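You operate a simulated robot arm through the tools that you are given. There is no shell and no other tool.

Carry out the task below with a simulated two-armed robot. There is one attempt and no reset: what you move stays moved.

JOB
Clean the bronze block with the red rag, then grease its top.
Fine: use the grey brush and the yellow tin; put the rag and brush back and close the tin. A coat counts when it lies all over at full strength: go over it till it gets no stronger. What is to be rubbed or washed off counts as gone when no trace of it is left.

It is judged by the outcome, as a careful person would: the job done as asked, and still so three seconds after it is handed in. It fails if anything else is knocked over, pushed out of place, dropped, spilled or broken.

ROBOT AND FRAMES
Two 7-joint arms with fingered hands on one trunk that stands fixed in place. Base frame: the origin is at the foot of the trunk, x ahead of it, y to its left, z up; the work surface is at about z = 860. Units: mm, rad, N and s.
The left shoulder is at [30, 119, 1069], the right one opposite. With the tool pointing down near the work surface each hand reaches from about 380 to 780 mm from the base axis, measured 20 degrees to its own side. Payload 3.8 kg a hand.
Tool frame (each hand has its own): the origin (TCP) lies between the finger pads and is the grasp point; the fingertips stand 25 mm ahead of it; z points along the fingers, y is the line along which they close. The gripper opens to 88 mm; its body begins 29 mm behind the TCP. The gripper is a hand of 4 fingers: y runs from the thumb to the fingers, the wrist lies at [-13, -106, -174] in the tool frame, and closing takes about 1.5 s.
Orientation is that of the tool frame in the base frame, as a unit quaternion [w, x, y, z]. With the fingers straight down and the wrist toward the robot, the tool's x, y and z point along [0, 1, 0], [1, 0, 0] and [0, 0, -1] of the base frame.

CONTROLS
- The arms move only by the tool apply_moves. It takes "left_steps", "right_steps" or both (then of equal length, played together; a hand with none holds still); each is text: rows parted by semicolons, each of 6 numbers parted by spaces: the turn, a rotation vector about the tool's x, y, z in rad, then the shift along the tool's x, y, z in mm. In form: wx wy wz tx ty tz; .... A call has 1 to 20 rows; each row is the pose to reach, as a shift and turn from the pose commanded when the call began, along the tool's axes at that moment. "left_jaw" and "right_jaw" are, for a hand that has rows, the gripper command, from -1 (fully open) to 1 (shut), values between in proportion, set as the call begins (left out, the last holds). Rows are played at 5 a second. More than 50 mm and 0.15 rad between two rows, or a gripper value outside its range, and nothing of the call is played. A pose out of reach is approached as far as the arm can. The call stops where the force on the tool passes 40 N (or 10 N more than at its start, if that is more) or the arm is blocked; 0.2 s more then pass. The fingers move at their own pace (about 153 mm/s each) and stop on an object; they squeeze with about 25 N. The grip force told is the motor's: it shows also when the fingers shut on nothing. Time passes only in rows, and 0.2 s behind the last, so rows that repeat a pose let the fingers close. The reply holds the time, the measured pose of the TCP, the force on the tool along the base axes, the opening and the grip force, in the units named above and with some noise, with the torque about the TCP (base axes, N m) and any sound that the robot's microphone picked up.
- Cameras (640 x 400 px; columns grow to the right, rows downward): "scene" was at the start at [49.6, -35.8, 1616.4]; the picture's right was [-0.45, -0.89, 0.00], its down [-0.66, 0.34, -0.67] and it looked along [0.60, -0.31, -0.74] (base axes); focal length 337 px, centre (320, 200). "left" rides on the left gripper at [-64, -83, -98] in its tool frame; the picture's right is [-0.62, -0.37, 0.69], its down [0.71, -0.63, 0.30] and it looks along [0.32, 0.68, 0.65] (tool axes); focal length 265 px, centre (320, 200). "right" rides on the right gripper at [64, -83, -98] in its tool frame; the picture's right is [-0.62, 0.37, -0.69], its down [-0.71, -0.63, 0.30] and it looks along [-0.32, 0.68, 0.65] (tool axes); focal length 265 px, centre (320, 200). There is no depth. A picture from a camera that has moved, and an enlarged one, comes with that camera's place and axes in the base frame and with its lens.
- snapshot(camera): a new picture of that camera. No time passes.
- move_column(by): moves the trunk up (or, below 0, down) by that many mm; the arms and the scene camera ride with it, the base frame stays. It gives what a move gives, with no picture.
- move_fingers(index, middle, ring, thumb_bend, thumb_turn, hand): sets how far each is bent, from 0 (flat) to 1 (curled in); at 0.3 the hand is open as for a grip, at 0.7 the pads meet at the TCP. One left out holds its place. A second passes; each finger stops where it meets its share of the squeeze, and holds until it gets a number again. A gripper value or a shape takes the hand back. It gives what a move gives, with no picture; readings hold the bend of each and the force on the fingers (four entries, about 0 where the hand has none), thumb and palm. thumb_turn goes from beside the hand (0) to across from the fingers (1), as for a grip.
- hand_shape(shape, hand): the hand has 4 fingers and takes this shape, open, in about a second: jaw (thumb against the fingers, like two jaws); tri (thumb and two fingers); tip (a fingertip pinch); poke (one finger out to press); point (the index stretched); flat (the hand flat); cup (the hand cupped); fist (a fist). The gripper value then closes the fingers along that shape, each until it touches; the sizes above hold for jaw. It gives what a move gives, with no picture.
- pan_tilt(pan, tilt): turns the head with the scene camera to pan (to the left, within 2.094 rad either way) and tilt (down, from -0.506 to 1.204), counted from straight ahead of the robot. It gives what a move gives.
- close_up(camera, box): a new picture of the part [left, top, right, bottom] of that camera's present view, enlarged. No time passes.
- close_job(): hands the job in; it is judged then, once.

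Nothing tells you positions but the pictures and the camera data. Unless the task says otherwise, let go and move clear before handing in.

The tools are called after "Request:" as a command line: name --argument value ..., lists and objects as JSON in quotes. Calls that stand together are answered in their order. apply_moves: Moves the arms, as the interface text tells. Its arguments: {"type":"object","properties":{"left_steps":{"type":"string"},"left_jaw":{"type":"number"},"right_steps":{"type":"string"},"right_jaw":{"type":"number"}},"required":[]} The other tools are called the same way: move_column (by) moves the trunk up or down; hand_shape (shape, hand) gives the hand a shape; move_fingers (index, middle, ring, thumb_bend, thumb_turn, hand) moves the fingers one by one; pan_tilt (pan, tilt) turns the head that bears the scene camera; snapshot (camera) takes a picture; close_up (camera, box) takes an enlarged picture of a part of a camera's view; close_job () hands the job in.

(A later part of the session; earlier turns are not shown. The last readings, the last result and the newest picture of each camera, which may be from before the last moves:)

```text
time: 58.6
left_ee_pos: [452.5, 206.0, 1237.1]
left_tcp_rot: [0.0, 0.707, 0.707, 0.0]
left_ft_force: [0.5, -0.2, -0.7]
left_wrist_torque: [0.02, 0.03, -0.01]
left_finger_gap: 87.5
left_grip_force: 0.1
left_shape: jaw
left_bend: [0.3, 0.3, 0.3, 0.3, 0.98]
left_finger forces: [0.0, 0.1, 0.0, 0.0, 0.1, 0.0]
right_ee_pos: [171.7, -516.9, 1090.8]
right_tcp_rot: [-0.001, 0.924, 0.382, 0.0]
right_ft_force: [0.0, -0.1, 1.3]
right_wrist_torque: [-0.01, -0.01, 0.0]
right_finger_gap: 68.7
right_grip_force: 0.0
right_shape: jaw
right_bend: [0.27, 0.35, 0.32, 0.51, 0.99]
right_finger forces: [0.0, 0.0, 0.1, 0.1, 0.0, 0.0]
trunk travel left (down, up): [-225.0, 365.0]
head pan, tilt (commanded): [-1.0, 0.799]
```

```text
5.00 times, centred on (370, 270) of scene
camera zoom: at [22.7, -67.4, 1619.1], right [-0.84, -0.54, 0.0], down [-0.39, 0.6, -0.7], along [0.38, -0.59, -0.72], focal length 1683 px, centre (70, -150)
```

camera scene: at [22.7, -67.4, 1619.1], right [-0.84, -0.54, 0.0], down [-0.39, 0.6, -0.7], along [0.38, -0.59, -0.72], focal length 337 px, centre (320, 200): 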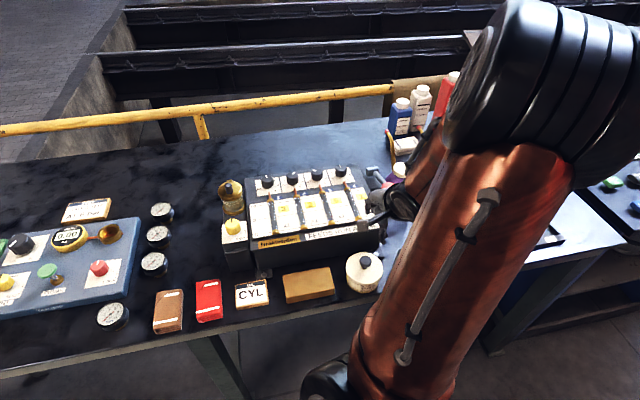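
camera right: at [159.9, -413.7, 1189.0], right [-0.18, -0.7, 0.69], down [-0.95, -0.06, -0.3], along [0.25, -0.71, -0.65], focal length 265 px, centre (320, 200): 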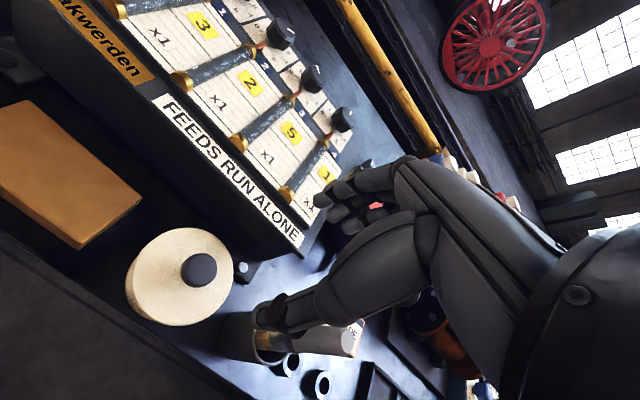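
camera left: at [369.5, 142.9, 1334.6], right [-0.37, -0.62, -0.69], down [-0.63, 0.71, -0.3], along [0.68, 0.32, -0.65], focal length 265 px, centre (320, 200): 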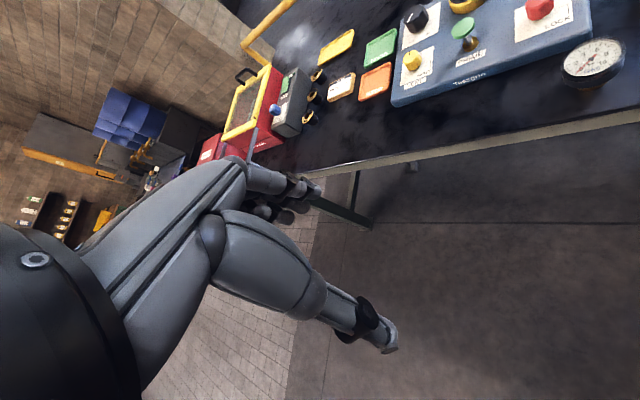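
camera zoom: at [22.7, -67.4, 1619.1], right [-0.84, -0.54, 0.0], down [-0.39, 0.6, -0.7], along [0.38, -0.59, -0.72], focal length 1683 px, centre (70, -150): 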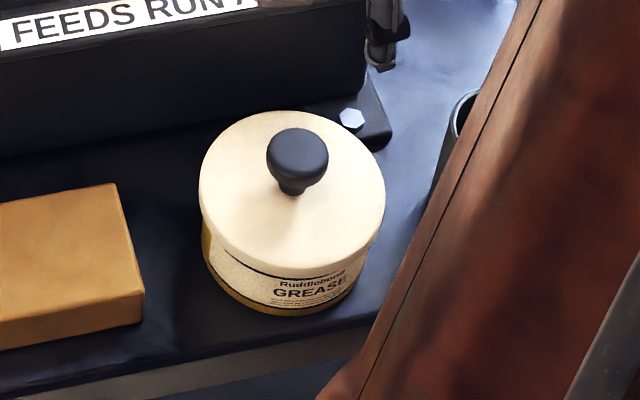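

Knob centre is about (180, -513, 935), about 30 mm across, standing on a 92 mm lid. I'll lower over it to z≈995 and check alignment up close.

Request:
apply_moves --right_steps "0 0 0 7 3 0; 0 0 0 7 3 30; 0 0 0 7 3 65; 0 0 0 7 3 95; 0 0 0 7 3 95"

Request:
snapshot --camera "right"

Request:
close_up --camera "scene" --box '[300, 200, 420, 310]'

```text
time: 59.8
left_ee_pos: [451.6, 206.8, 1237.9]
left_tcp_rot: [0.0, 0.708, 0.707, 0.0]
left_ft_force: [0.1, -0.5, -0.2]
left_wrist_torque: [0.01, -0.02, 0.02]
left_finger_gap: 87.4
left_grip_force: 0.0
left_shape: jaw
left_bend: [0.3, 0.3, 0.3, 0.3, 0.98]
left_finger forces: [0.1, 0.1, 0.1, 0.0, 0.0, 0.1]
right_ee_pos: [180.8, -511.4, 994.5]
right_tcp_rot: [0.0, 0.924, 0.383, 0.0]
right_ft_force: [-0.1, -1.2, -0.4]
right_wrist_torque: [0.02, 0.0, 0.0]
right_finger_gap: 68.5
right_grip_force: 0.1
right_shape: jaw
right_bend: [0.27, 0.35, 0.32, 0.51, 0.99]
right_finger forces: [0.1, 0.1, 0.1, 0.0, 0.1, 0.0]
trunk travel left (down, up): [-225.0, 365.0]
head pan, tilt (commanded): [-1.0, 0.799]
```

```text
taken
camera right: at [167.7, -407.5, 1092.7], right [-0.18, -0.7, 0.69], down [-0.95, -0.06, -0.3], along [0.25, -0.71, -0.65], focal length 265 px, centre (320, 200)
```

right: 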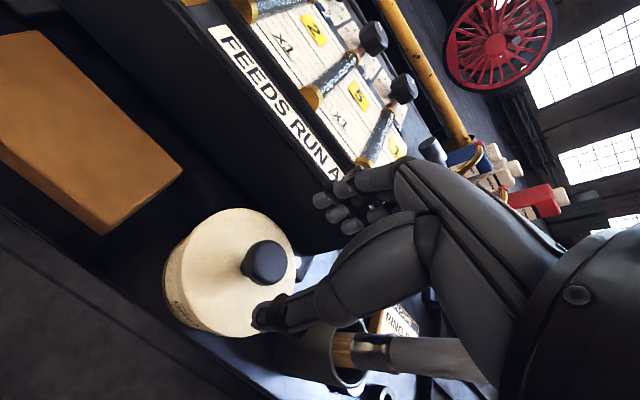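

```text
3.64 times, centred on (360, 255) of scene
camera zoom: at [22.3, -67.1, 1619.1], right [-0.84, -0.54, 0.0], down [-0.39, 0.6, -0.7], along [0.38, -0.59, -0.72], focal length 1224 px, centre (174, 0)
```

zoom: 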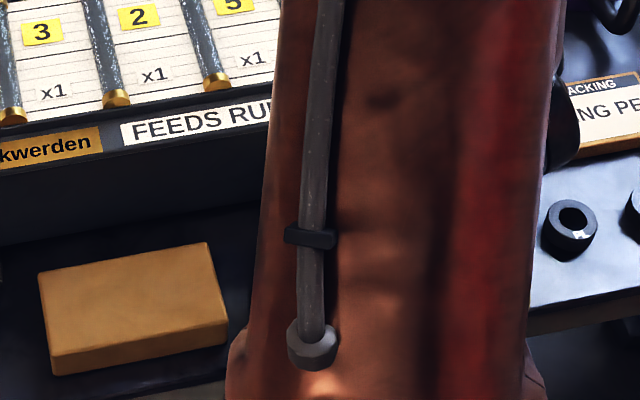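

Knob and TCP agree within a millimetre. I'll lower around the knob, stopping with the tips just above the lid.

Request:
apply_moves --right_steps "0 0 0 0 0 20; 0 0 0 0 0 38; 0 0 0 0 0 50; 0 0 0 0 0 56; 0 0 0 0 0 56"

Request:
snapshot --camera "right"

```text
time: 61.0
left_ee_pos: [451.8, 207.6, 1237.3]
left_tcp_rot: [0.001, 0.707, 0.707, -0.001]
left_ft_force: [0.9, 0.9, 0.2]
left_wrist_torque: [0.0, -0.02, 0.01]
left_finger_gap: 87.6
left_grip_force: 0.0
left_shape: jaw
left_bend: [0.3, 0.3, 0.3, 0.3, 0.98]
left_finger forces: [0.0, 0.1, 0.0, 0.1, 0.0, 0.1]
right_ee_pos: [180.8, -514.2, 940.7]
right_tcp_rot: [0.004, 0.924, 0.383, 0.0]
right_ft_force: [1.6, -2.1, 22.0]
right_wrist_torque: [0.05, 0.14, 0.0]
right_finger_gap: 67.5
right_grip_force: 0.1
right_shape: jaw
right_bend: [0.27, 0.34, 0.32, 0.51, 0.99]
right_finger forces: [0.2, 9.9, 0.1, 0.0, 12.9, 0.0]
trunk travel left (down, up): [-225.0, 365.0]
head pan, tilt (commanded): [-1.0, 0.799]
```

```text
taken
camera right: at [167.3, -408.7, 1039.1], right [-0.18, -0.69, 0.7], down [-0.95, -0.06, -0.31], along [0.26, -0.72, -0.65], focal length 265 px, centre (320, 200)
```

right: 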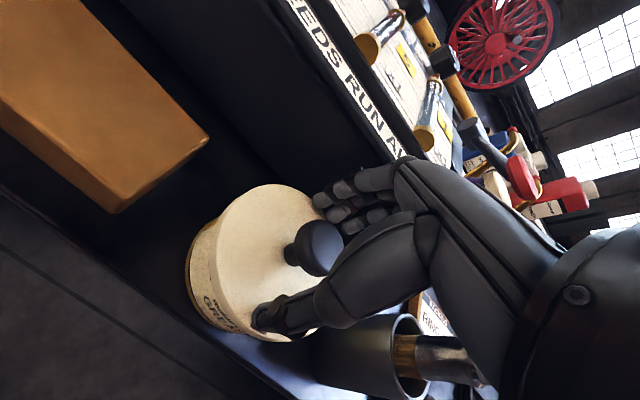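

The fingertips already rest on the lid (22 N), so the lid top is about z=914. I'll raise 6 mm before closing on the knob.

Request:
apply_moves --right_steps "0 0 0 0 0 -3; 0 0 0 0 0 -6; 0 0 0 0 0 -6"

Request:
close_up --camera "right" --box '[180, 150, 400, 350]'

```text
time: 61.8
left_ee_pos: [453.8, 206.3, 1236.8]
left_tcp_rot: [0.0, 0.707, 0.708, 0.0]
left_ft_force: [-0.5, 0.0, -0.2]
left_wrist_torque: [0.02, -0.02, -0.02]
left_finger_gap: 87.6
left_grip_force: 0.1
left_shape: jaw
left_bend: [0.3, 0.3, 0.3, 0.3, 0.98]
left_finger forces: [0.1, 0.0, 0.0, 0.0, 0.1, 0.0]
right_ee_pos: [180.0, -512.4, 944.7]
right_tcp_rot: [-0.001, 0.924, 0.383, -0.001]
right_ft_force: [0.1, 0.3, -0.8]
right_wrist_torque: [-0.02, 0.0, 0.01]
right_finger_gap: 69.1
right_grip_force: 0.0
right_shape: jaw
right_bend: [0.27, 0.34, 0.32, 0.51, 0.99]
right_finger forces: [0.0, 0.1, 0.0, 0.0, 0.0, 0.0]
trunk travel left (down, up): [-225.0, 365.0]
head pan, tilt (commanded): [-1.0, 0.799]
```

```text
2.00 times, centred on (290, 250) of right
camera zoom: at [166.6, -409.2, 1043.4], right [-0.18, -0.7, 0.69], down [-0.95, -0.06, -0.3], along [0.25, -0.71, -0.66], focal length 531 px, centre (380, 100)
```

zoom: 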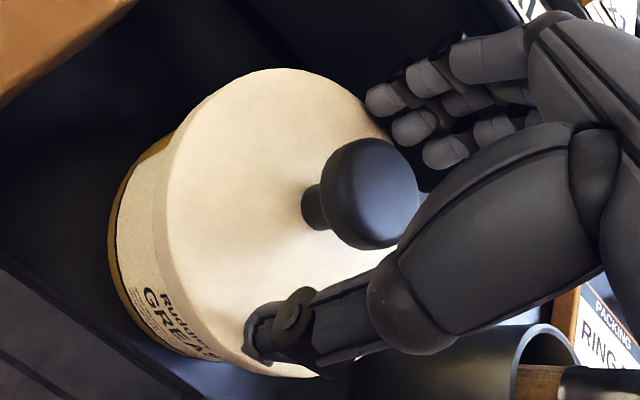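

The knob is centred between thumb and fingers. Closing on it now.

Request:
apply_moves --right_steps "0 0 0 0 0 0; 0 0 0 0 0 0; 0 0 0 0 0 0; 0 0 0 0 0 0; 0 0 0 0 0 0; 0 0 0 0 0 0; 0 0 0 0 0 0; 0 0 0 0 0 0; 0 0 0 0 0 0" --right_jaw 1

Request:
close_up --camera "right" --box '[180, 150, 400, 350]'

```text
time: 63.8
left_ee_pos: [452.2, 206.3, 1237.0]
left_tcp_rot: [0.0, 0.707, 0.707, 0.0]
left_ft_force: [0.2, -0.3, 0.0]
left_wrist_torque: [-0.02, 0.02, 0.0]
left_finger_gap: 87.5
left_grip_force: 0.0
left_shape: jaw
left_bend: [0.3, 0.3, 0.3, 0.3, 0.98]
left_finger forces: [0.0, 0.0, 0.1, 0.0, 0.0, 0.0]
right_ee_pos: [180.0, -512.4, 944.2]
right_tcp_rot: [-0.001, 0.924, 0.383, 0.0]
right_ft_force: [-0.5, 0.0, -1.3]
right_wrist_torque: [-0.03, -0.01, 0.02]
right_finger_gap: 14.4
right_grip_force: 24.6
right_shape: jaw
right_bend: [0.73, 0.7, 0.7, 0.78, 1.0]
right_finger forces: [15.1, 5.1, 0.0, 0.0, 19.2, 0.0]
trunk travel left (down, up): [-225.0, 365.0]
head pan, tilt (commanded): [-1.0, 0.799]
heard: snap
```

```text
2.00 times, centred on (290, 250) of right
camera zoom: at [166.7, -409.5, 1043.7], right [-0.18, -0.7, 0.69], down [-0.95, -0.06, -0.3], along [0.25, -0.71, -0.65], focal length 531 px, centre (380, 100)
```

zoom: 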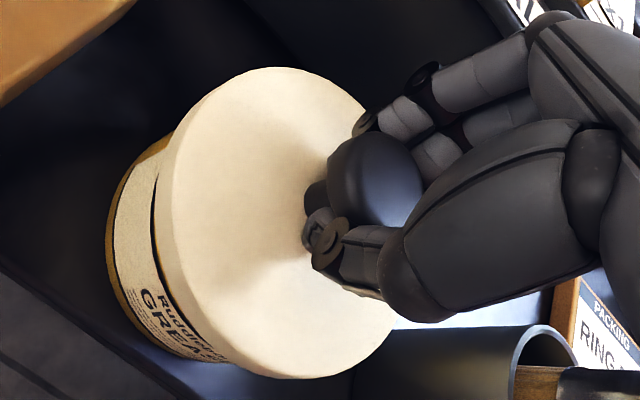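

A snap sounded, likely the lid popping loose as the fingers wedged under the knob. I'll lift slowly and check that only the lid comes.

Request:
apply_moves --right_steps "0 0 0 0 0 -3; 0 0 0 0 0 -7; 0 0 0 0 0 -12; 0 0 0 0 0 -18; 0 0 0 0 0 -24; 0 0 0 0 0 -24"

Request:
snapshot --camera "right"

```text
time: 65.2
left_ee_pos: [453.4, 206.1, 1236.0]
left_tcp_rot: [-0.001, 0.708, 0.707, -0.001]
left_ft_force: [0.0, 0.0, -0.9]
left_wrist_torque: [-0.04, 0.05, 0.03]
left_finger_gap: 87.6
left_grip_force: 0.1
left_shape: jaw
left_bend: [0.3, 0.3, 0.3, 0.3, 0.98]
left_finger forces: [0.0, 0.1, 0.0, 0.0, 0.0, 0.0]
right_ee_pos: [180.4, -513.9, 968.6]
right_tcp_rot: [0.0, 0.924, 0.382, 0.0]
right_ft_force: [-0.5, -0.1, -0.7]
right_wrist_torque: [-0.03, -0.04, 0.02]
right_finger_gap: 14.5
right_grip_force: 24.8
right_shape: jaw
right_bend: [0.73, 0.7, 0.7, 0.78, 1.0]
right_finger forces: [15.1, 5.1, 0.0, 0.0, 19.1, 0.0]
trunk travel left (down, up): [-225.0, 365.0]
head pan, tilt (commanded): [-1.0, 0.799]
```

```text
taken
camera right: at [167.5, -409.8, 1067.2], right [-0.18, -0.7, 0.69], down [-0.95, -0.06, -0.3], along [0.25, -0.71, -0.65], focal length 265 px, centre (320, 200)
```

right: 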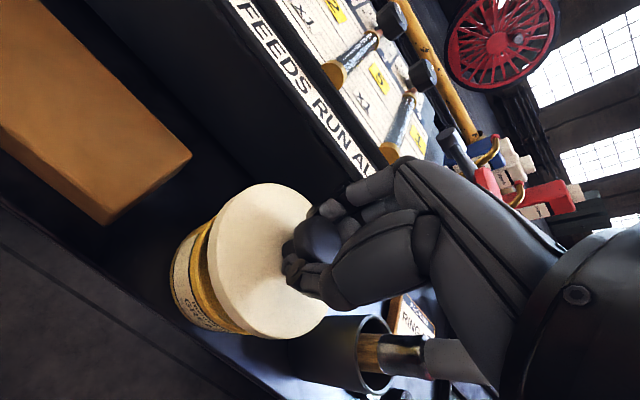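

The lid is off and hangs level; the tin under it shows its yellow body. I'll set the lid on the free patch of bench behind the brush cup at about (145, -675), going high around the brush handle and turning the wrist away from it.

Request:
apply_moves --right_steps "0 0 0 0 0 -40; 0 0 0 0 0 -80; 0 0 0 0 0 -106; 0 0 -0.1 -21 17.5 -106; 0 0 -0.22 -42 35 -106; 0 0 -0.35 -64 52 -106; 0 0 -0.48 -85 70 -106; 0 0 -0.48 -85 70 -106"

Request:
snapshot --camera "right"

Request:
snapshot --camera "scene"

```text
time: 67.0
left_ee_pos: [451.6, 206.7, 1236.9]
left_tcp_rot: [0.0, 0.707, 0.707, 0.0]
left_ft_force: [-0.6, 0.4, -0.3]
left_wrist_torque: [-0.06, 0.0, 0.03]
left_finger_gap: 87.2
left_grip_force: 0.1
left_shape: jaw
left_bend: [0.3, 0.3, 0.3, 0.3, 0.98]
left_finger forces: [0.0, 0.1, 0.1, 0.0, 0.1, 0.0]
right_ee_pos: [168.6, -623.3, 1072.9]
right_tcp_rot: [0.0, 0.806, 0.592, -0.001]
right_ft_force: [-0.1, 1.2, -0.7]
right_wrist_torque: [-0.02, -0.01, 0.0]
right_finger_gap: 14.3
right_grip_force: 25.1
right_shape: jaw
right_bend: [0.73, 0.7, 0.7, 0.78, 1.0]
right_finger forces: [15.3, 5.4, 0.1, 0.1, 19.2, 0.0]
trunk travel left (down, up): [-225.0, 365.0]
head pan, tilt (commanded): [-1.0, 0.799]
```

```text
taken
camera right: at [109.1, -537.7, 1172.3], right [0.17, -0.7, 0.69], down [-0.82, -0.49, -0.3], along [0.55, -0.51, -0.65], focal length 265 px, centre (320, 200)
```

right: 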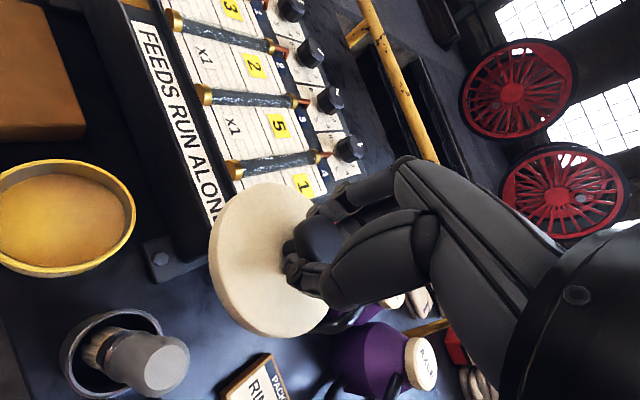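

```text
taken
camera scene: at [22.4, -66.6, 1619.1], right [-0.84, -0.54, 0.0], down [-0.39, 0.6, -0.7], along [0.38, -0.59, -0.72], focal length 337 px, centre (320, 200)
```

scene: 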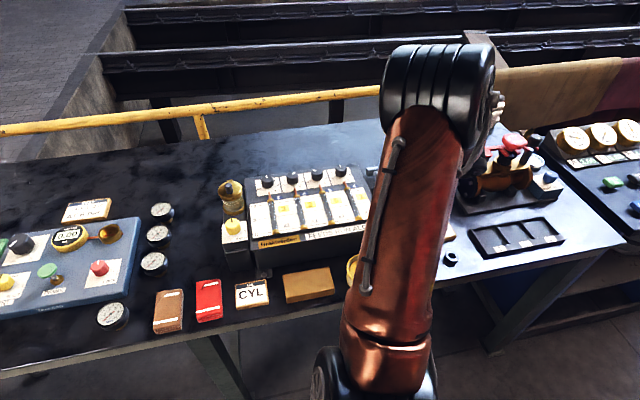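

I can see the open tin of yellow grease, and the cup with the brush nearly upright at (102, -581). I'll carry the lid on to its resting spot, slightly further from the bolt plate, and lower it.

Request:
apply_moves --right_steps "0 0 -0.11 -12.3 -2.8 15; 0 0 -0.22 -24.6 -5.6 35; 0 0 -0.33 -36.9 -8.3 60; 0 0 -0.44 -49.2 -11.1 90; 0 0 -0.55 -61.5 -13.9 115; 0 0 -0.654 -61.5 -13.9 135; 0 0 -0.654 -61.5 -13.9 148; 0 0 -0.654 -61.5 -13.9 148"

Request:
snapshot --camera "right"

Request:
snapshot --camera "scene"

```text
time: 68.8
left_ee_pos: [452.8, 206.3, 1237.5]
left_tcp_rot: [0.001, 0.707, 0.707, 0.0]
left_ft_force: [-0.2, -0.2, -0.6]
left_wrist_torque: [0.01, -0.01, 0.0]
left_finger_gap: 87.6
left_grip_force: 0.2
left_shape: jaw
left_bend: [0.3, 0.3, 0.3, 0.3, 0.98]
left_finger forces: [0.1, 0.0, 0.0, 0.0, 0.0, 0.0]
right_ee_pos: [138.4, -676.9, 927.6]
right_tcp_rot: [-0.001, 0.573, 0.82, 0.0]
right_ft_force: [-0.2, -0.4, -0.4]
right_wrist_torque: [0.03, -0.03, 0.0]
right_finger_gap: 14.3
right_grip_force: 24.3
right_shape: jaw
right_bend: [0.73, 0.7, 0.7, 0.78, 1.0]
right_finger forces: [15.2, 5.5, 0.0, 0.0, 19.5, 0.0]
trunk travel left (down, up): [-225.0, 365.0]
head pan, tilt (commanded): [-1.0, 0.799]
```

```text
taken
camera right: at [39.3, -645.6, 1025.4], right [0.56, -0.46, 0.69], down [-0.35, -0.89, -0.3], along [0.75, -0.07, -0.65], focal length 265 px, centre (320, 200)
```

right: 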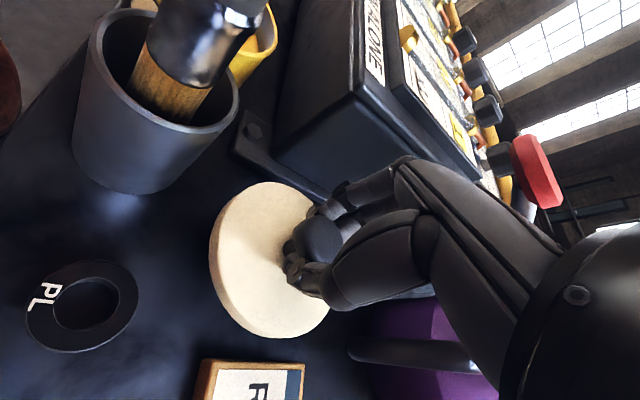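

```text
taken
camera scene: at [22.7, -67.7, 1619.1], right [-0.84, -0.54, 0.0], down [-0.39, 0.6, -0.7], along [0.38, -0.59, -0.72], focal length 337 px, centre (320, 200)
```

scene: 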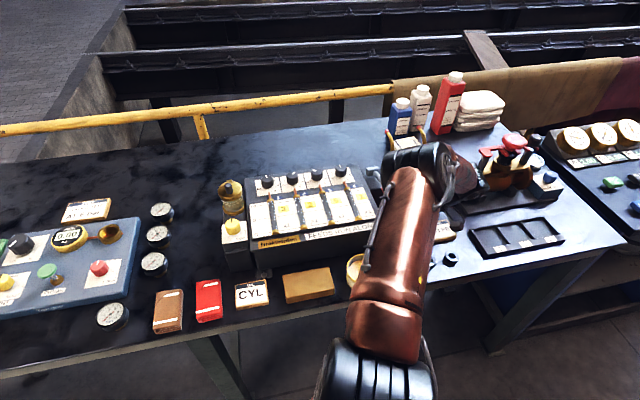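

The lid hangs clear over free bench with about 15 mm to the card and bolt plate. I'll lower it gently until it touches.

Request:
apply_moves --right_steps "0 0 0 0 0 10; 0 0 0 0 0 18; 0 0 0 0 0 23; 0 0 0 0 0 23"

Request:
snapshot --camera "right"

```text
time: 69.8
left_ee_pos: [453.3, 206.4, 1237.3]
left_tcp_rot: [0.0, 0.707, 0.707, -0.001]
left_ft_force: [0.3, -0.1, 0.8]
left_wrist_torque: [0.02, 0.02, -0.01]
left_finger_gap: 87.5
left_grip_force: 0.0
left_shape: jaw
left_bend: [0.3, 0.3, 0.3, 0.3, 0.98]
left_finger forces: [0.1, 0.0, 0.0, 0.1, 0.0, 0.0]
right_ee_pos: [139.3, -677.5, 903.5]
right_tcp_rot: [0.0, 0.574, 0.819, 0.0]
right_ft_force: [-0.8, -0.2, -1.0]
right_wrist_torque: [0.01, 0.03, 0.02]
right_finger_gap: 14.3
right_grip_force: 24.5
right_shape: jaw
right_bend: [0.73, 0.7, 0.7, 0.78, 1.0]
right_finger forces: [15.0, 5.4, 0.0, 0.1, 19.5, 0.0]
trunk travel left (down, up): [-225.0, 365.0]
head pan, tilt (commanded): [-1.0, 0.799]
```

```text
taken
camera right: at [38.6, -645.9, 1001.8], right [0.56, -0.46, 0.69], down [-0.35, -0.89, -0.3], along [0.75, -0.07, -0.65], focal length 265 px, centre (320, 200)
```

right: 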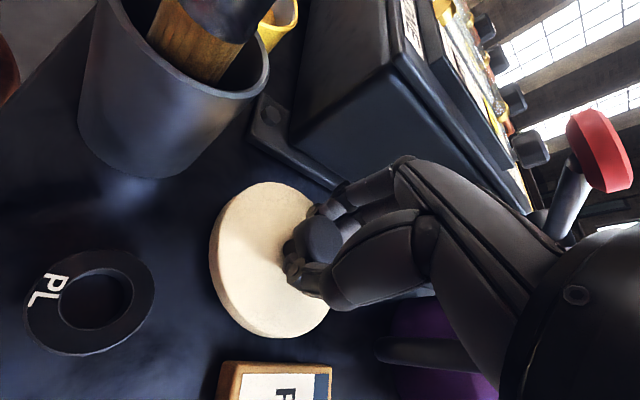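

Request:
apply_moves --right_steps "0 0 0 0 0 1.5; 0 0 0 0 0 3; 0 0 0 0 0 3"

```text
time: 70.6
left_ee_pos: [452.1, 205.6, 1237.2]
left_tcp_rot: [0.0, 0.707, 0.707, 0.0]
left_ft_force: [-0.2, -0.4, -0.6]
left_wrist_torque: [0.03, 0.03, 0.03]
left_finger_gap: 87.6
left_grip_force: 0.0
left_shape: jaw
left_bend: [0.3, 0.3, 0.3, 0.3, 0.98]
left_finger forces: [0.0, 0.0, 0.0, 0.0, 0.1, 0.0]
right_ee_pos: [138.5, -677.1, 900.5]
right_tcp_rot: [0.0, 0.573, 0.819, 0.0]
right_ft_force: [0.2, 0.8, -1.0]
right_wrist_torque: [0.0, 0.0, 0.01]
right_finger_gap: 14.1
right_grip_force: 24.9
right_shape: jaw
right_bend: [0.73, 0.7, 0.7, 0.78, 1.0]
right_finger forces: [15.1, 5.4, 0.0, 0.1, 19.6, 0.1]
trunk travel left (down, up): [-225.0, 365.0]
head pan, tilt (commanded): [-1.0, 0.799]
```

No contact yet at z=900.5. I'll keep lowering in small steps until the lid touches.

Request:
apply_moves --right_steps "0 0 0 0 0 1; 0 0 0 0 0 2; 0 0 0 0 0 3; 0 0 0 0 0 3"

Request:
snapshot --camera "right"

```text
time: 71.6
left_ee_pos: [451.6, 206.1, 1237.7]
left_tcp_rot: [0.0, 0.707, 0.707, 0.0]
left_ft_force: [-0.3, 0.6, 0.3]
left_wrist_torque: [0.01, -0.01, 0.04]
left_finger_gap: 87.5
left_grip_force: 0.0
left_shape: jaw
left_bend: [0.3, 0.3, 0.3, 0.3, 0.98]
left_finger forces: [0.0, 0.1, 0.1, 0.1, 0.0, 0.1]
right_ee_pos: [136.9, -677.8, 898.2]
right_tcp_rot: [0.001, 0.574, 0.819, 0.0]
right_ft_force: [-1.1, 0.3, 2.9]
right_wrist_torque: [0.01, -0.13, 0.02]
right_finger_gap: 14.4
right_grip_force: 25.2
right_shape: jaw
right_bend: [0.73, 0.7, 0.7, 0.78, 1.0]
right_finger forces: [14.4, 5.2, 0.0, 0.1, 20.6, 0.0]
trunk travel left (down, up): [-225.0, 365.0]
head pan, tilt (commanded): [-1.0, 0.799]
```

```text
taken
camera right: at [38.3, -646.0, 996.5], right [0.56, -0.46, 0.69], down [-0.35, -0.89, -0.3], along [0.75, -0.07, -0.65], focal length 265 px, centre (320, 200)
```

right: 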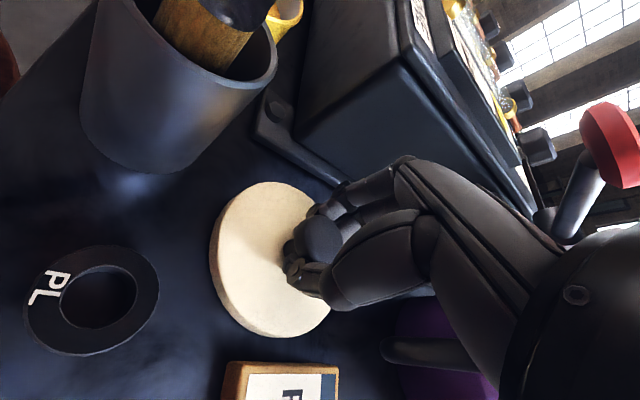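

Touching at 2.9 N. I'll settle it 1 mm more and release.

Request:
apply_moves --right_steps "0 0 0 0 0 1; 0 0 0 0 0 1"

Request:
apply_moves --right_steps "0 0 0 0 0 0; 0 0 0 0 0 0; 0 0 0 0 0 0; 0 0 0 0 0 0; 0 0 0 0 0 0; 0 0 0 0 0 0; 0 0 0 0 0 0" --right_jaw -0.45

Request:
snapshot --camera "right"

```text
time: 72.2
left_ee_pos: [453.2, 206.6, 1237.4]
left_tcp_rot: [0.0, 0.707, 0.707, 0.0]
left_ft_force: [0.4, -0.3, 0.3]
left_wrist_torque: [-0.02, -0.02, -0.03]
left_finger_gap: 87.6
left_grip_force: 0.0
left_shape: jaw
left_bend: [0.3, 0.3, 0.3, 0.3, 0.98]
left_finger forces: [0.0, 0.0, 0.0, 0.0, 0.0, 0.0]
right_ee_pos: [137.6, -677.5, 898.4]
right_tcp_rot: [-0.001, 0.574, 0.819, 0.0]
right_ft_force: [-1.3, 0.2, 3.8]
right_wrist_torque: [0.02, -0.12, -0.02]
right_finger_gap: 14.3
right_grip_force: 24.9
right_shape: jaw
right_bend: [0.73, 0.7, 0.7, 0.78, 1.0]
right_finger forces: [14.2, 5.1, 0.0, 0.0, 21.1, 0.0]
trunk travel left (down, up): [-225.0, 365.0]
head pan, tilt (commanded): [-1.0, 0.799]
```

```text
time: 73.8
left_ee_pos: [453.8, 206.6, 1236.8]
left_tcp_rot: [0.001, 0.707, 0.707, 0.0]
left_ft_force: [-0.4, 0.1, -0.1]
left_wrist_torque: [-0.01, -0.05, 0.04]
left_finger_gap: 87.7
left_grip_force: 0.2
left_shape: jaw
left_bend: [0.3, 0.3, 0.3, 0.3, 0.98]
left_finger forces: [0.0, 0.1, 0.1, 0.0, 0.0, 0.1]
right_ee_pos: [138.4, -677.7, 897.3]
right_tcp_rot: [0.0, 0.574, 0.819, 0.001]
right_ft_force: [0.1, 0.6, 0.7]
right_wrist_torque: [-0.02, 0.01, -0.04]
right_finger_gap: 63.5
right_grip_force: 0.0
right_shape: jaw
right_bend: [0.27, 0.37, 0.33, 0.56, 0.99]
right_finger forces: [0.0, 0.5, 0.1, 0.1, 0.0, 0.0]
trunk travel left (down, up): [-225.0, 365.0]
head pan, tilt (commanded): [-1.0, 0.799]
```

```text
taken
camera right: at [38.3, -646.0, 995.6], right [0.56, -0.46, 0.69], down [-0.35, -0.89, -0.3], along [0.75, -0.07, -0.65], focal length 265 px, centre (320, 200)
```

right: 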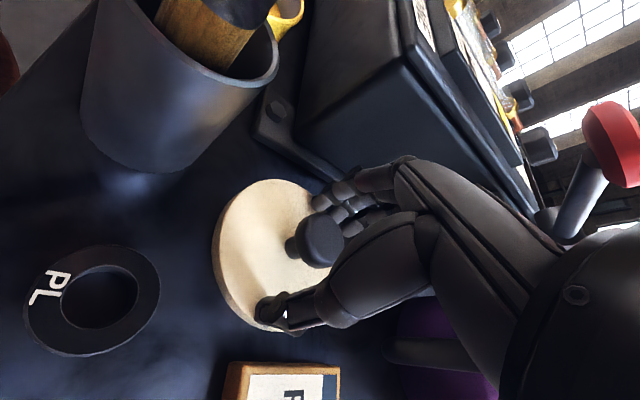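

The lid rests flat on the bench and is released. The coral pump lever is near the fingers, so I'll back off slightly toward the wrist while rising.

Request:
apply_moves --right_steps "0 0 0 0 -5 0; 0 0 0 0 -9 -5; 0 0 0 0 -9 -22; 0 0 0 0 -10 -42; 0 0 0 0 -18 -55; 0 0 0 0 -25 -75; 0 0 0 0 -25 -110; 0 0 0 0 -25 -150; 0 0 0 0 -25 -185; 0 0 0 0 -25 -185"

Request:
snapshot --camera "right"

Request:
snapshot --camera "scene"

```text
time: 76.0
left_ee_pos: [453.8, 205.2, 1237.4]
left_tcp_rot: [0.0, 0.707, 0.707, 0.0]
left_ft_force: [0.3, 0.2, 0.8]
left_wrist_torque: [0.0, 0.02, 0.04]
left_finger_gap: 87.7
left_grip_force: 0.1
left_shape: jaw
left_bend: [0.3, 0.3, 0.3, 0.3, 0.98]
left_finger forces: [0.1, 0.1, 0.0, 0.0, 0.0, 0.0]
right_ee_pos: [113.0, -687.1, 1081.0]
right_tcp_rot: [-0.001, 0.574, 0.819, 0.001]
right_ft_force: [0.1, -0.1, -0.4]
right_wrist_torque: [0.0, 0.01, -0.02]
right_finger_gap: 63.7
right_grip_force: 0.0
right_shape: jaw
right_bend: [0.27, 0.36, 0.33, 0.56, 0.99]
right_finger forces: [0.0, 0.0, 0.0, 0.1, 0.1, 0.0]
trunk travel left (down, up): [-225.0, 365.0]
head pan, tilt (commanded): [-1.0, 0.799]
```

```text
taken
camera right: at [13.7, -655.4, 1180.4], right [0.56, -0.46, 0.69], down [-0.35, -0.89, -0.31], along [0.75, -0.07, -0.65], focal length 265 px, centre (320, 200)
```

right: 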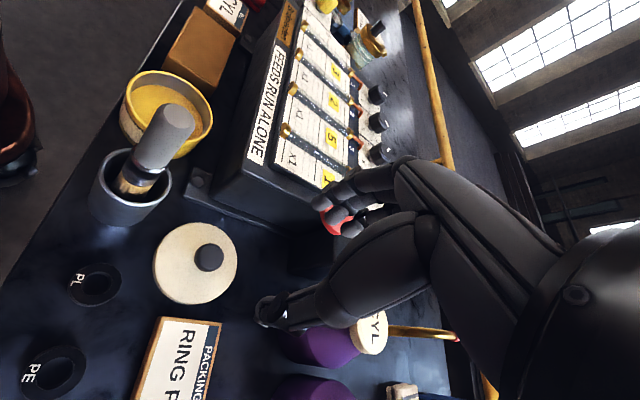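

```text
taken
camera scene: at [22.8, -68.2, 1619.0], right [-0.84, -0.54, 0.0], down [-0.39, 0.6, -0.7], along [0.38, -0.59, -0.72], focal length 337 px, centre (320, 200)
```

scene: 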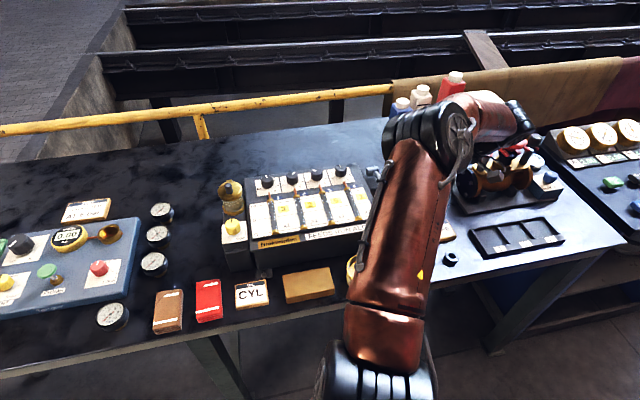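

The lid lies flat and free, and the brush and open tin are both visible. I'll zoom in to measure the brush and the tin.

Request:
close_up --camera "right" --box '[70, 50, 250, 240]'

Request:
close_up --camera "right" --box '[60, 200, 260, 400]'

```text
2.11 times, centred on (160, 145) of right
camera zoom: at [13.7, -655.4, 1180.4], right [0.56, -0.46, 0.69], down [-0.35, -0.89, -0.31], along [0.75, -0.07, -0.65], focal length 559 px, centre (657, 316)
```

zoom: 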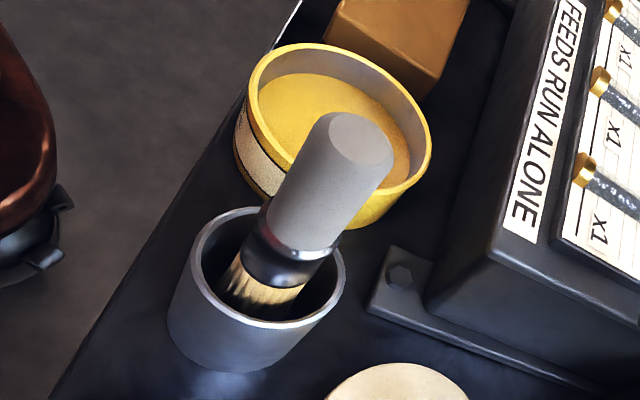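

```text
2.00 times, centred on (160, 300) of right
camera zoom: at [13.7, -655.4, 1180.4], right [0.56, -0.46, 0.69], down [-0.35, -0.89, -0.31], along [0.75, -0.07, -0.65], focal length 531 px, centre (640, 0)
```

zoom: 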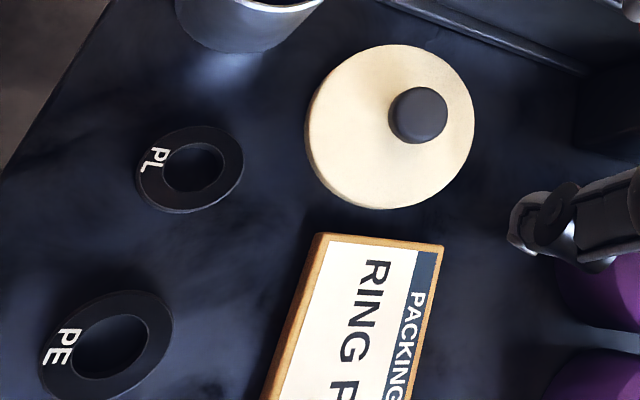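

The brush stands upright at about (102, -584), handle top z≈1033 and about 26 mm thick; grease lies about 25–30 mm below the tin's rim. I'll bring the right hand over the brush, turned to the same heading as when wiping.

Request:
apply_moves --right_steps "0 0 0.126 0 0 -25; 0 0 0.252 12 3 -25; 0 0 0.378 25 6 -25; 0 0 0.504 38 9 -25; 0 0 0.63 50 12 -25; 0 0 0.756 63 15.5 -25; 0 0 0.882 75 18.5 -25; 0 0 1.008 88 21.7 -25; 0 0 1.134 100.6 24.8 -25; 0 0 1.134 100.6 24.8 -25"

Request:
snapshot --camera "right"

```text
time: 78.2
left_ee_pos: [452.9, 205.7, 1237.1]
left_tcp_rot: [-0.001, 0.707, 0.707, 0.0]
left_ft_force: [0.0, 0.0, -0.9]
left_wrist_torque: [-0.03, 0.05, 0.03]
left_finger_gap: 87.6
left_grip_force: 0.0
left_shape: jaw
left_bend: [0.3, 0.3, 0.3, 0.3, 0.98]
left_finger forces: [0.0, 0.0, 0.0, 0.0, 0.1, 0.0]
right_ee_pos: [103.9, -582.7, 1105.6]
right_tcp_rot: [0.0, 0.924, 0.382, -0.001]
right_ft_force: [0.0, -0.3, -0.7]
right_wrist_torque: [0.02, 0.0, 0.01]
right_finger_gap: 63.6
right_grip_force: 0.0
right_shape: jaw
right_bend: [0.27, 0.36, 0.33, 0.56, 0.99]
right_finger forces: [0.0, 0.0, 0.0, 0.0, 0.1, 0.1]
trunk travel left (down, up): [-225.0, 365.0]
head pan, tilt (commanded): [-1.0, 0.799]
```

```text
taken
camera right: at [91.1, -479.0, 1204.3], right [-0.18, -0.7, 0.69], down [-0.95, -0.06, -0.3], along [0.25, -0.71, -0.65], focal length 265 px, centre (320, 200)
```

right: 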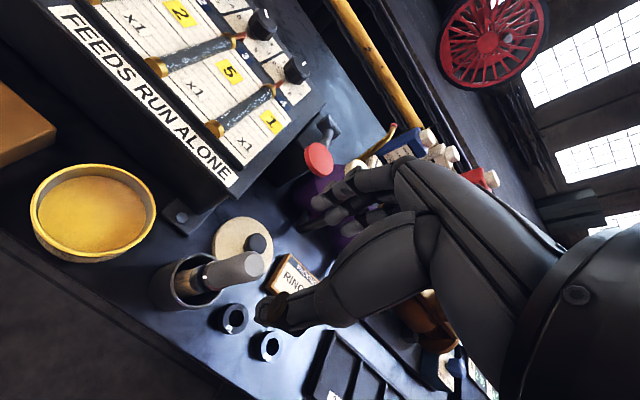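

The handle top is within 2 mm of the hand's axis. I'll descend around the handle, keeping the palm clear of its top.

Request:
apply_moves --right_steps "0 0 0 0 1 25; 0 0 0 0 1 50; 0 0 0 0 1 72; 0 0 0 0 1 86; 0 0 0 0 1 91; 0 0 0 0 1 91"

Request:
close_up --camera "right" --box '[160, 150, 400, 370]'

```text
time: 79.6
left_ee_pos: [452.6, 206.7, 1236.6]
left_tcp_rot: [0.0, 0.707, 0.707, -0.001]
left_ft_force: [-0.1, 0.4, -0.3]
left_wrist_torque: [-0.01, -0.02, 0.02]
left_finger_gap: 87.4
left_grip_force: 0.0
left_shape: jaw
left_bend: [0.3, 0.3, 0.3, 0.3, 0.98]
left_finger forces: [0.1, 0.0, 0.0, 0.0, 0.1, 0.1]
right_ee_pos: [105.5, -582.3, 1014.6]
right_tcp_rot: [0.0, 0.924, 0.382, 0.0]
right_ft_force: [0.6, -0.1, 0.3]
right_wrist_torque: [0.01, 0.02, 0.0]
right_finger_gap: 63.8
right_grip_force: 0.0
right_shape: jaw
right_bend: [0.27, 0.36, 0.33, 0.56, 0.99]
right_finger forces: [0.0, 0.1, 0.0, 0.1, 0.1, 0.1]
trunk travel left (down, up): [-225.0, 365.0]
head pan, tilt (commanded): [-1.0, 0.799]
```

```text
1.82 times, centred on (280, 260) of right
camera zoom: at [92.9, -479.3, 1113.7], right [-0.18, -0.7, 0.69], down [-0.95, -0.06, -0.3], along [0.25, -0.71, -0.65], focal length 483 px, centre (393, 91)
```

zoom: 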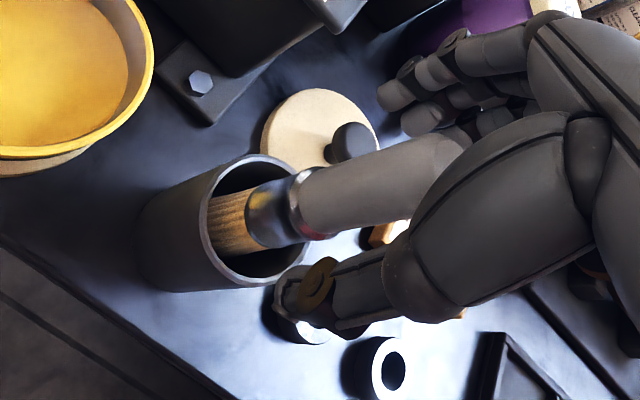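

The handle stands between thumb and fingers without contact. I'll close the grip on it.

Request:
apply_moves --right_steps "0 0 0 0 0 0; 0 0 0 0 0 0; 0 0 0 0 0 0; 0 0 0 0 0 0; 0 0 0 0 0 0; 0 0 0 0 0 0; 0 0 0 0 0 0; 0 0 0 0 0 0; 0 0 0 0 0 0" --right_jaw 1

Request:
close_up --camera "right" --box '[160, 150, 400, 370]'

```text
time: 81.6
left_ee_pos: [452.9, 206.0, 1237.4]
left_tcp_rot: [0.0, 0.707, 0.707, 0.0]
left_ft_force: [-0.1, -0.5, -0.1]
left_wrist_torque: [0.01, 0.01, -0.01]
left_finger_gap: 87.5
left_grip_force: 0.1
left_shape: jaw
left_bend: [0.3, 0.3, 0.3, 0.3, 0.98]
left_finger forces: [0.0, 0.0, 0.2, 0.0, 0.0, 0.1]
right_ee_pos: [105.4, -584.3, 1016.2]
right_tcp_rot: [0.0, 0.924, 0.382, 0.001]
right_ft_force: [-0.8, 0.7, 0.0]
right_wrist_torque: [-0.01, 0.01, -0.03]
right_finger_gap: 13.7
right_grip_force: 25.0
right_shape: jaw
right_bend: [0.73, 0.59, 0.67, 0.75, 1.0]
right_finger forces: [11.9, 9.6, 0.0, 0.0, 21.2, 0.0]
trunk travel left (down, up): [-225.0, 365.0]
head pan, tilt (commanded): [-1.0, 0.799]
```

```text
1.82 times, centred on (280, 260) of right
camera zoom: at [92.9, -479.3, 1113.9], right [-0.18, -0.7, 0.69], down [-0.95, -0.06, -0.3], along [0.25, -0.71, -0.65], focal length 483 px, centre (393, 91)
```

zoom: 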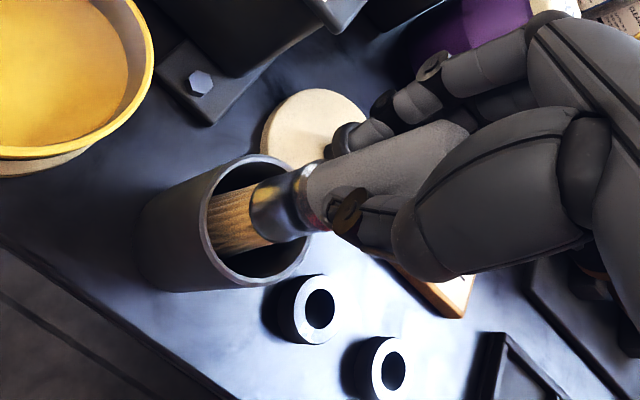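

The brush is gripped. I'll lift it straight up out of the cup and check.

Request:
apply_moves --right_steps "0 0 0 0 0 -8; 0 0 0 0 0 -20; 0 0 0 0 0 -40; 0 0 0 0 0 -65; 0 0 0 0 0 -90; 0 0 0 0 0 -115; 0 0 0 0 0 -115"

Request:
snapshot --camera "right"

Request:
snapshot --camera "scene"

```text
time: 83.2
left_ee_pos: [453.9, 205.1, 1236.2]
left_tcp_rot: [0.0, 0.708, 0.707, 0.001]
left_ft_force: [-0.2, 0.1, -0.2]
left_wrist_torque: [0.0, 0.05, 0.03]
left_finger_gap: 87.7
left_grip_force: 0.0
left_shape: jaw
left_bend: [0.3, 0.3, 0.3, 0.3, 0.98]
left_finger forces: [0.0, 0.1, 0.0, 0.1, 0.0, 0.0]
right_ee_pos: [104.2, -583.5, 1129.9]
right_tcp_rot: [0.0, 0.924, 0.383, -0.001]
right_ft_force: [0.2, -0.2, -1.1]
right_wrist_torque: [-0.01, 0.0, -0.01]
right_finger_gap: 13.7
right_grip_force: 24.8
right_shape: jaw
right_bend: [0.73, 0.59, 0.67, 0.75, 1.0]
right_finger forces: [12.1, 10.2, 0.1, 0.0, 21.3, 0.1]
trunk travel left (down, up): [-225.0, 365.0]
head pan, tilt (commanded): [-1.0, 0.799]
```

```text
taken
camera right: at [92.7, -479.3, 1228.8], right [-0.18, -0.7, 0.69], down [-0.95, -0.06, -0.3], along [0.25, -0.71, -0.65], focal length 265 px, centre (320, 200)
```

right: 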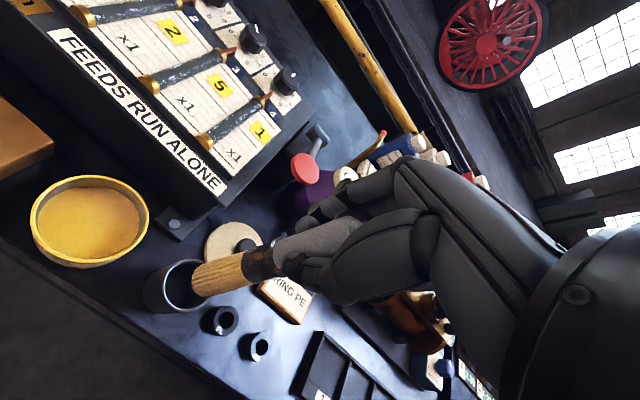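

```text
taken
camera scene: at [23.1, -68.4, 1619.0], right [-0.84, -0.54, 0.0], down [-0.39, 0.6, -0.7], along [0.38, -0.59, -0.72], focal length 337 px, centre (320, 200)
```

scene: 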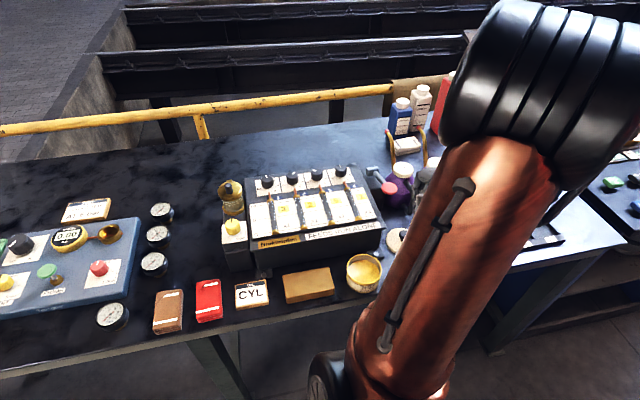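

The brush is out and hangs vertically, bristle tips about 148 mm below the TCP. I'll carry it over the open tin.

Request:
apply_moves --right_steps "0 0 0 20 0.5 0; 0 0 0 45 1 0; 0 0 0 70 1.7 0; 0 0 0 92 2.2 0; 0 0 0 103 2.5 0; 0 0 0 103 2.5 20; 0 0 0 103 2.5 45; 0 0 0 103 2.5 70; 0 0 0 103 2.5 70"

Request:
snapshot --camera "right"

Request:
close_up --camera "scene" --box '[300, 190, 420, 310]'

```text
time: 85.2
left_ee_pos: [451.5, 206.0, 1236.1]
left_tcp_rot: [0.0, 0.708, 0.707, 0.0]
left_ft_force: [0.3, 0.5, 0.9]
left_wrist_torque: [0.01, 0.0, -0.01]
left_finger_gap: 87.5
left_grip_force: 0.2
left_shape: jaw
left_bend: [0.3, 0.3, 0.3, 0.3, 0.98]
left_finger forces: [0.0, 0.1, 0.1, 0.0, 0.0, 0.0]
right_ee_pos: [176.8, -512.0, 1060.2]
right_tcp_rot: [0.0, 0.924, 0.383, 0.0]
right_ft_force: [-0.4, 0.1, 0.0]
right_wrist_torque: [0.04, 0.0, 0.0]
right_finger_gap: 14.1
right_grip_force: 25.2
right_shape: jaw
right_bend: [0.73, 0.59, 0.67, 0.75, 1.0]
right_finger forces: [12.6, 10.6, 0.0, 0.0, 21.1, 0.0]
trunk travel left (down, up): [-225.0, 365.0]
head pan, tilt (commanded): [-1.0, 0.799]
```

```text
taken
camera right: at [164.5, -407.3, 1158.9], right [-0.18, -0.7, 0.69], down [-0.95, -0.06, -0.3], along [0.25, -0.71, -0.65], focal length 265 px, centre (320, 200)
```

right: 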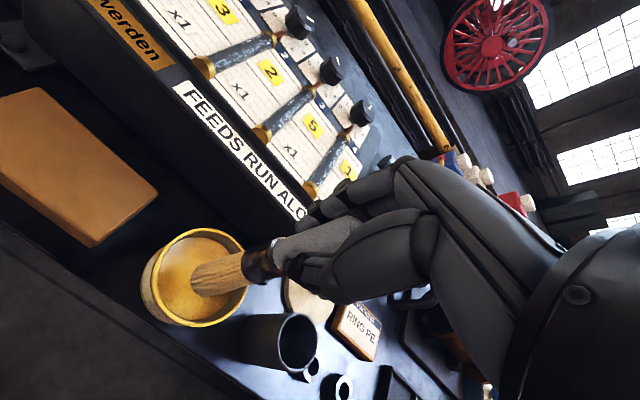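

```text
3.33 times, centred on (360, 250) of scene
camera zoom: at [22.4, -67.2, 1619.1], right [-0.84, -0.54, 0.0], down [-0.39, 0.6, -0.7], along [0.38, -0.59, -0.72], focal length 1122 px, centre (187, 33)
```

zoom: 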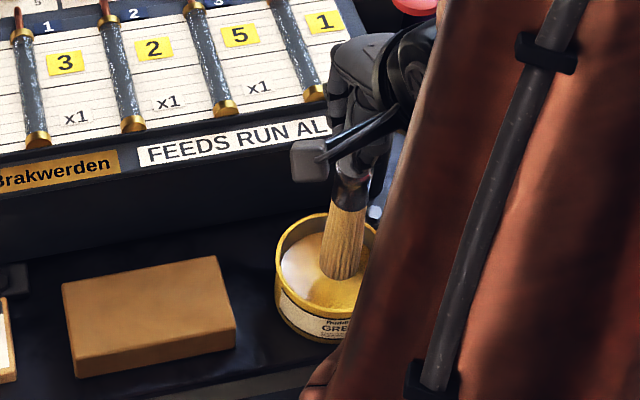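

The bristles are over the middle of the grease. I'll lower into it in small steps, watching the force.

Request:
apply_moves --right_steps "0 0 0 0 0 12; 0 0 0 0 0 24; 0 0 0 0 0 32; 0 0 0 0 0 36; 0 0 0 0 0 36"

Request:
close_up --camera "right" --box '[120, 200, 320, 360]'

Request:
close_up --camera "scene" --box '[300, 190, 420, 310]'

```text
time: 86.0
left_ee_pos: [452.0, 207.8, 1237.2]
left_tcp_rot: [0.001, 0.707, 0.707, 0.0]
left_ft_force: [-0.2, 0.5, -0.1]
left_wrist_torque: [0.03, -0.01, 0.01]
left_finger_gap: 87.6
left_grip_force: 0.0
left_shape: jaw
left_bend: [0.3, 0.3, 0.3, 0.3, 0.98]
left_finger forces: [0.0, 0.1, 0.0, 0.1, 0.0, 0.0]
right_ee_pos: [182.1, -516.5, 1037.7]
right_tcp_rot: [0.012, 0.924, 0.383, 0.005]
right_ft_force: [-0.6, 0.3, 31.2]
right_wrist_torque: [-0.05, -0.01, 0.03]
right_finger_gap: 16.9
right_grip_force: 24.8
right_shape: jaw
right_bend: [0.73, 0.57, 0.68, 0.77, 1.0]
right_finger forces: [16.4, 12.8, 0.0, 0.0, 30.1, 0.0]
trunk travel left (down, up): [-225.0, 365.0]
head pan, tilt (commanded): [-1.0, 0.799]
stopped in row 4 (right hand): the force on the tool passed its limit at 44 N (the readings are from after the stop); the commanded pose is now the measured one
```

```text
2.50 times, centred on (220, 280) of right
camera zoom: at [167.1, -410.1, 1133.3], right [-0.19, -0.69, 0.7], down [-0.94, -0.07, -0.32], along [0.27, -0.73, -0.64], focal length 664 px, centre (570, 0)
```

zoom: 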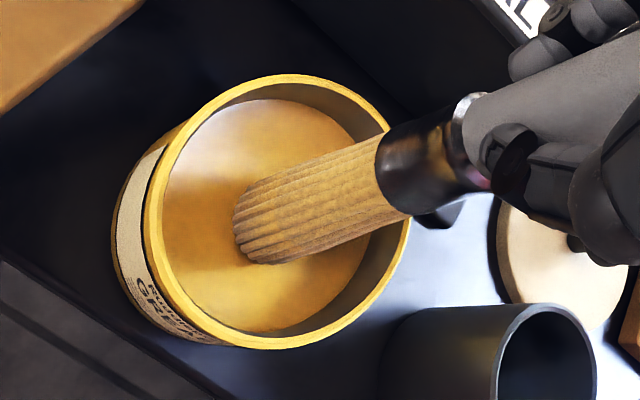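

```text
3.33 times, centred on (360, 250) of scene
camera zoom: at [21.9, -65.4, 1619.4], right [-0.84, -0.54, 0.0], down [-0.39, 0.6, -0.7], along [0.38, -0.59, -0.72], focal length 1122 px, centre (187, 33)
```

zoom: 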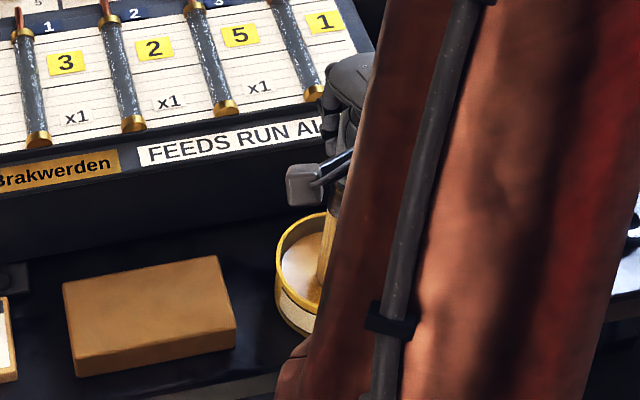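

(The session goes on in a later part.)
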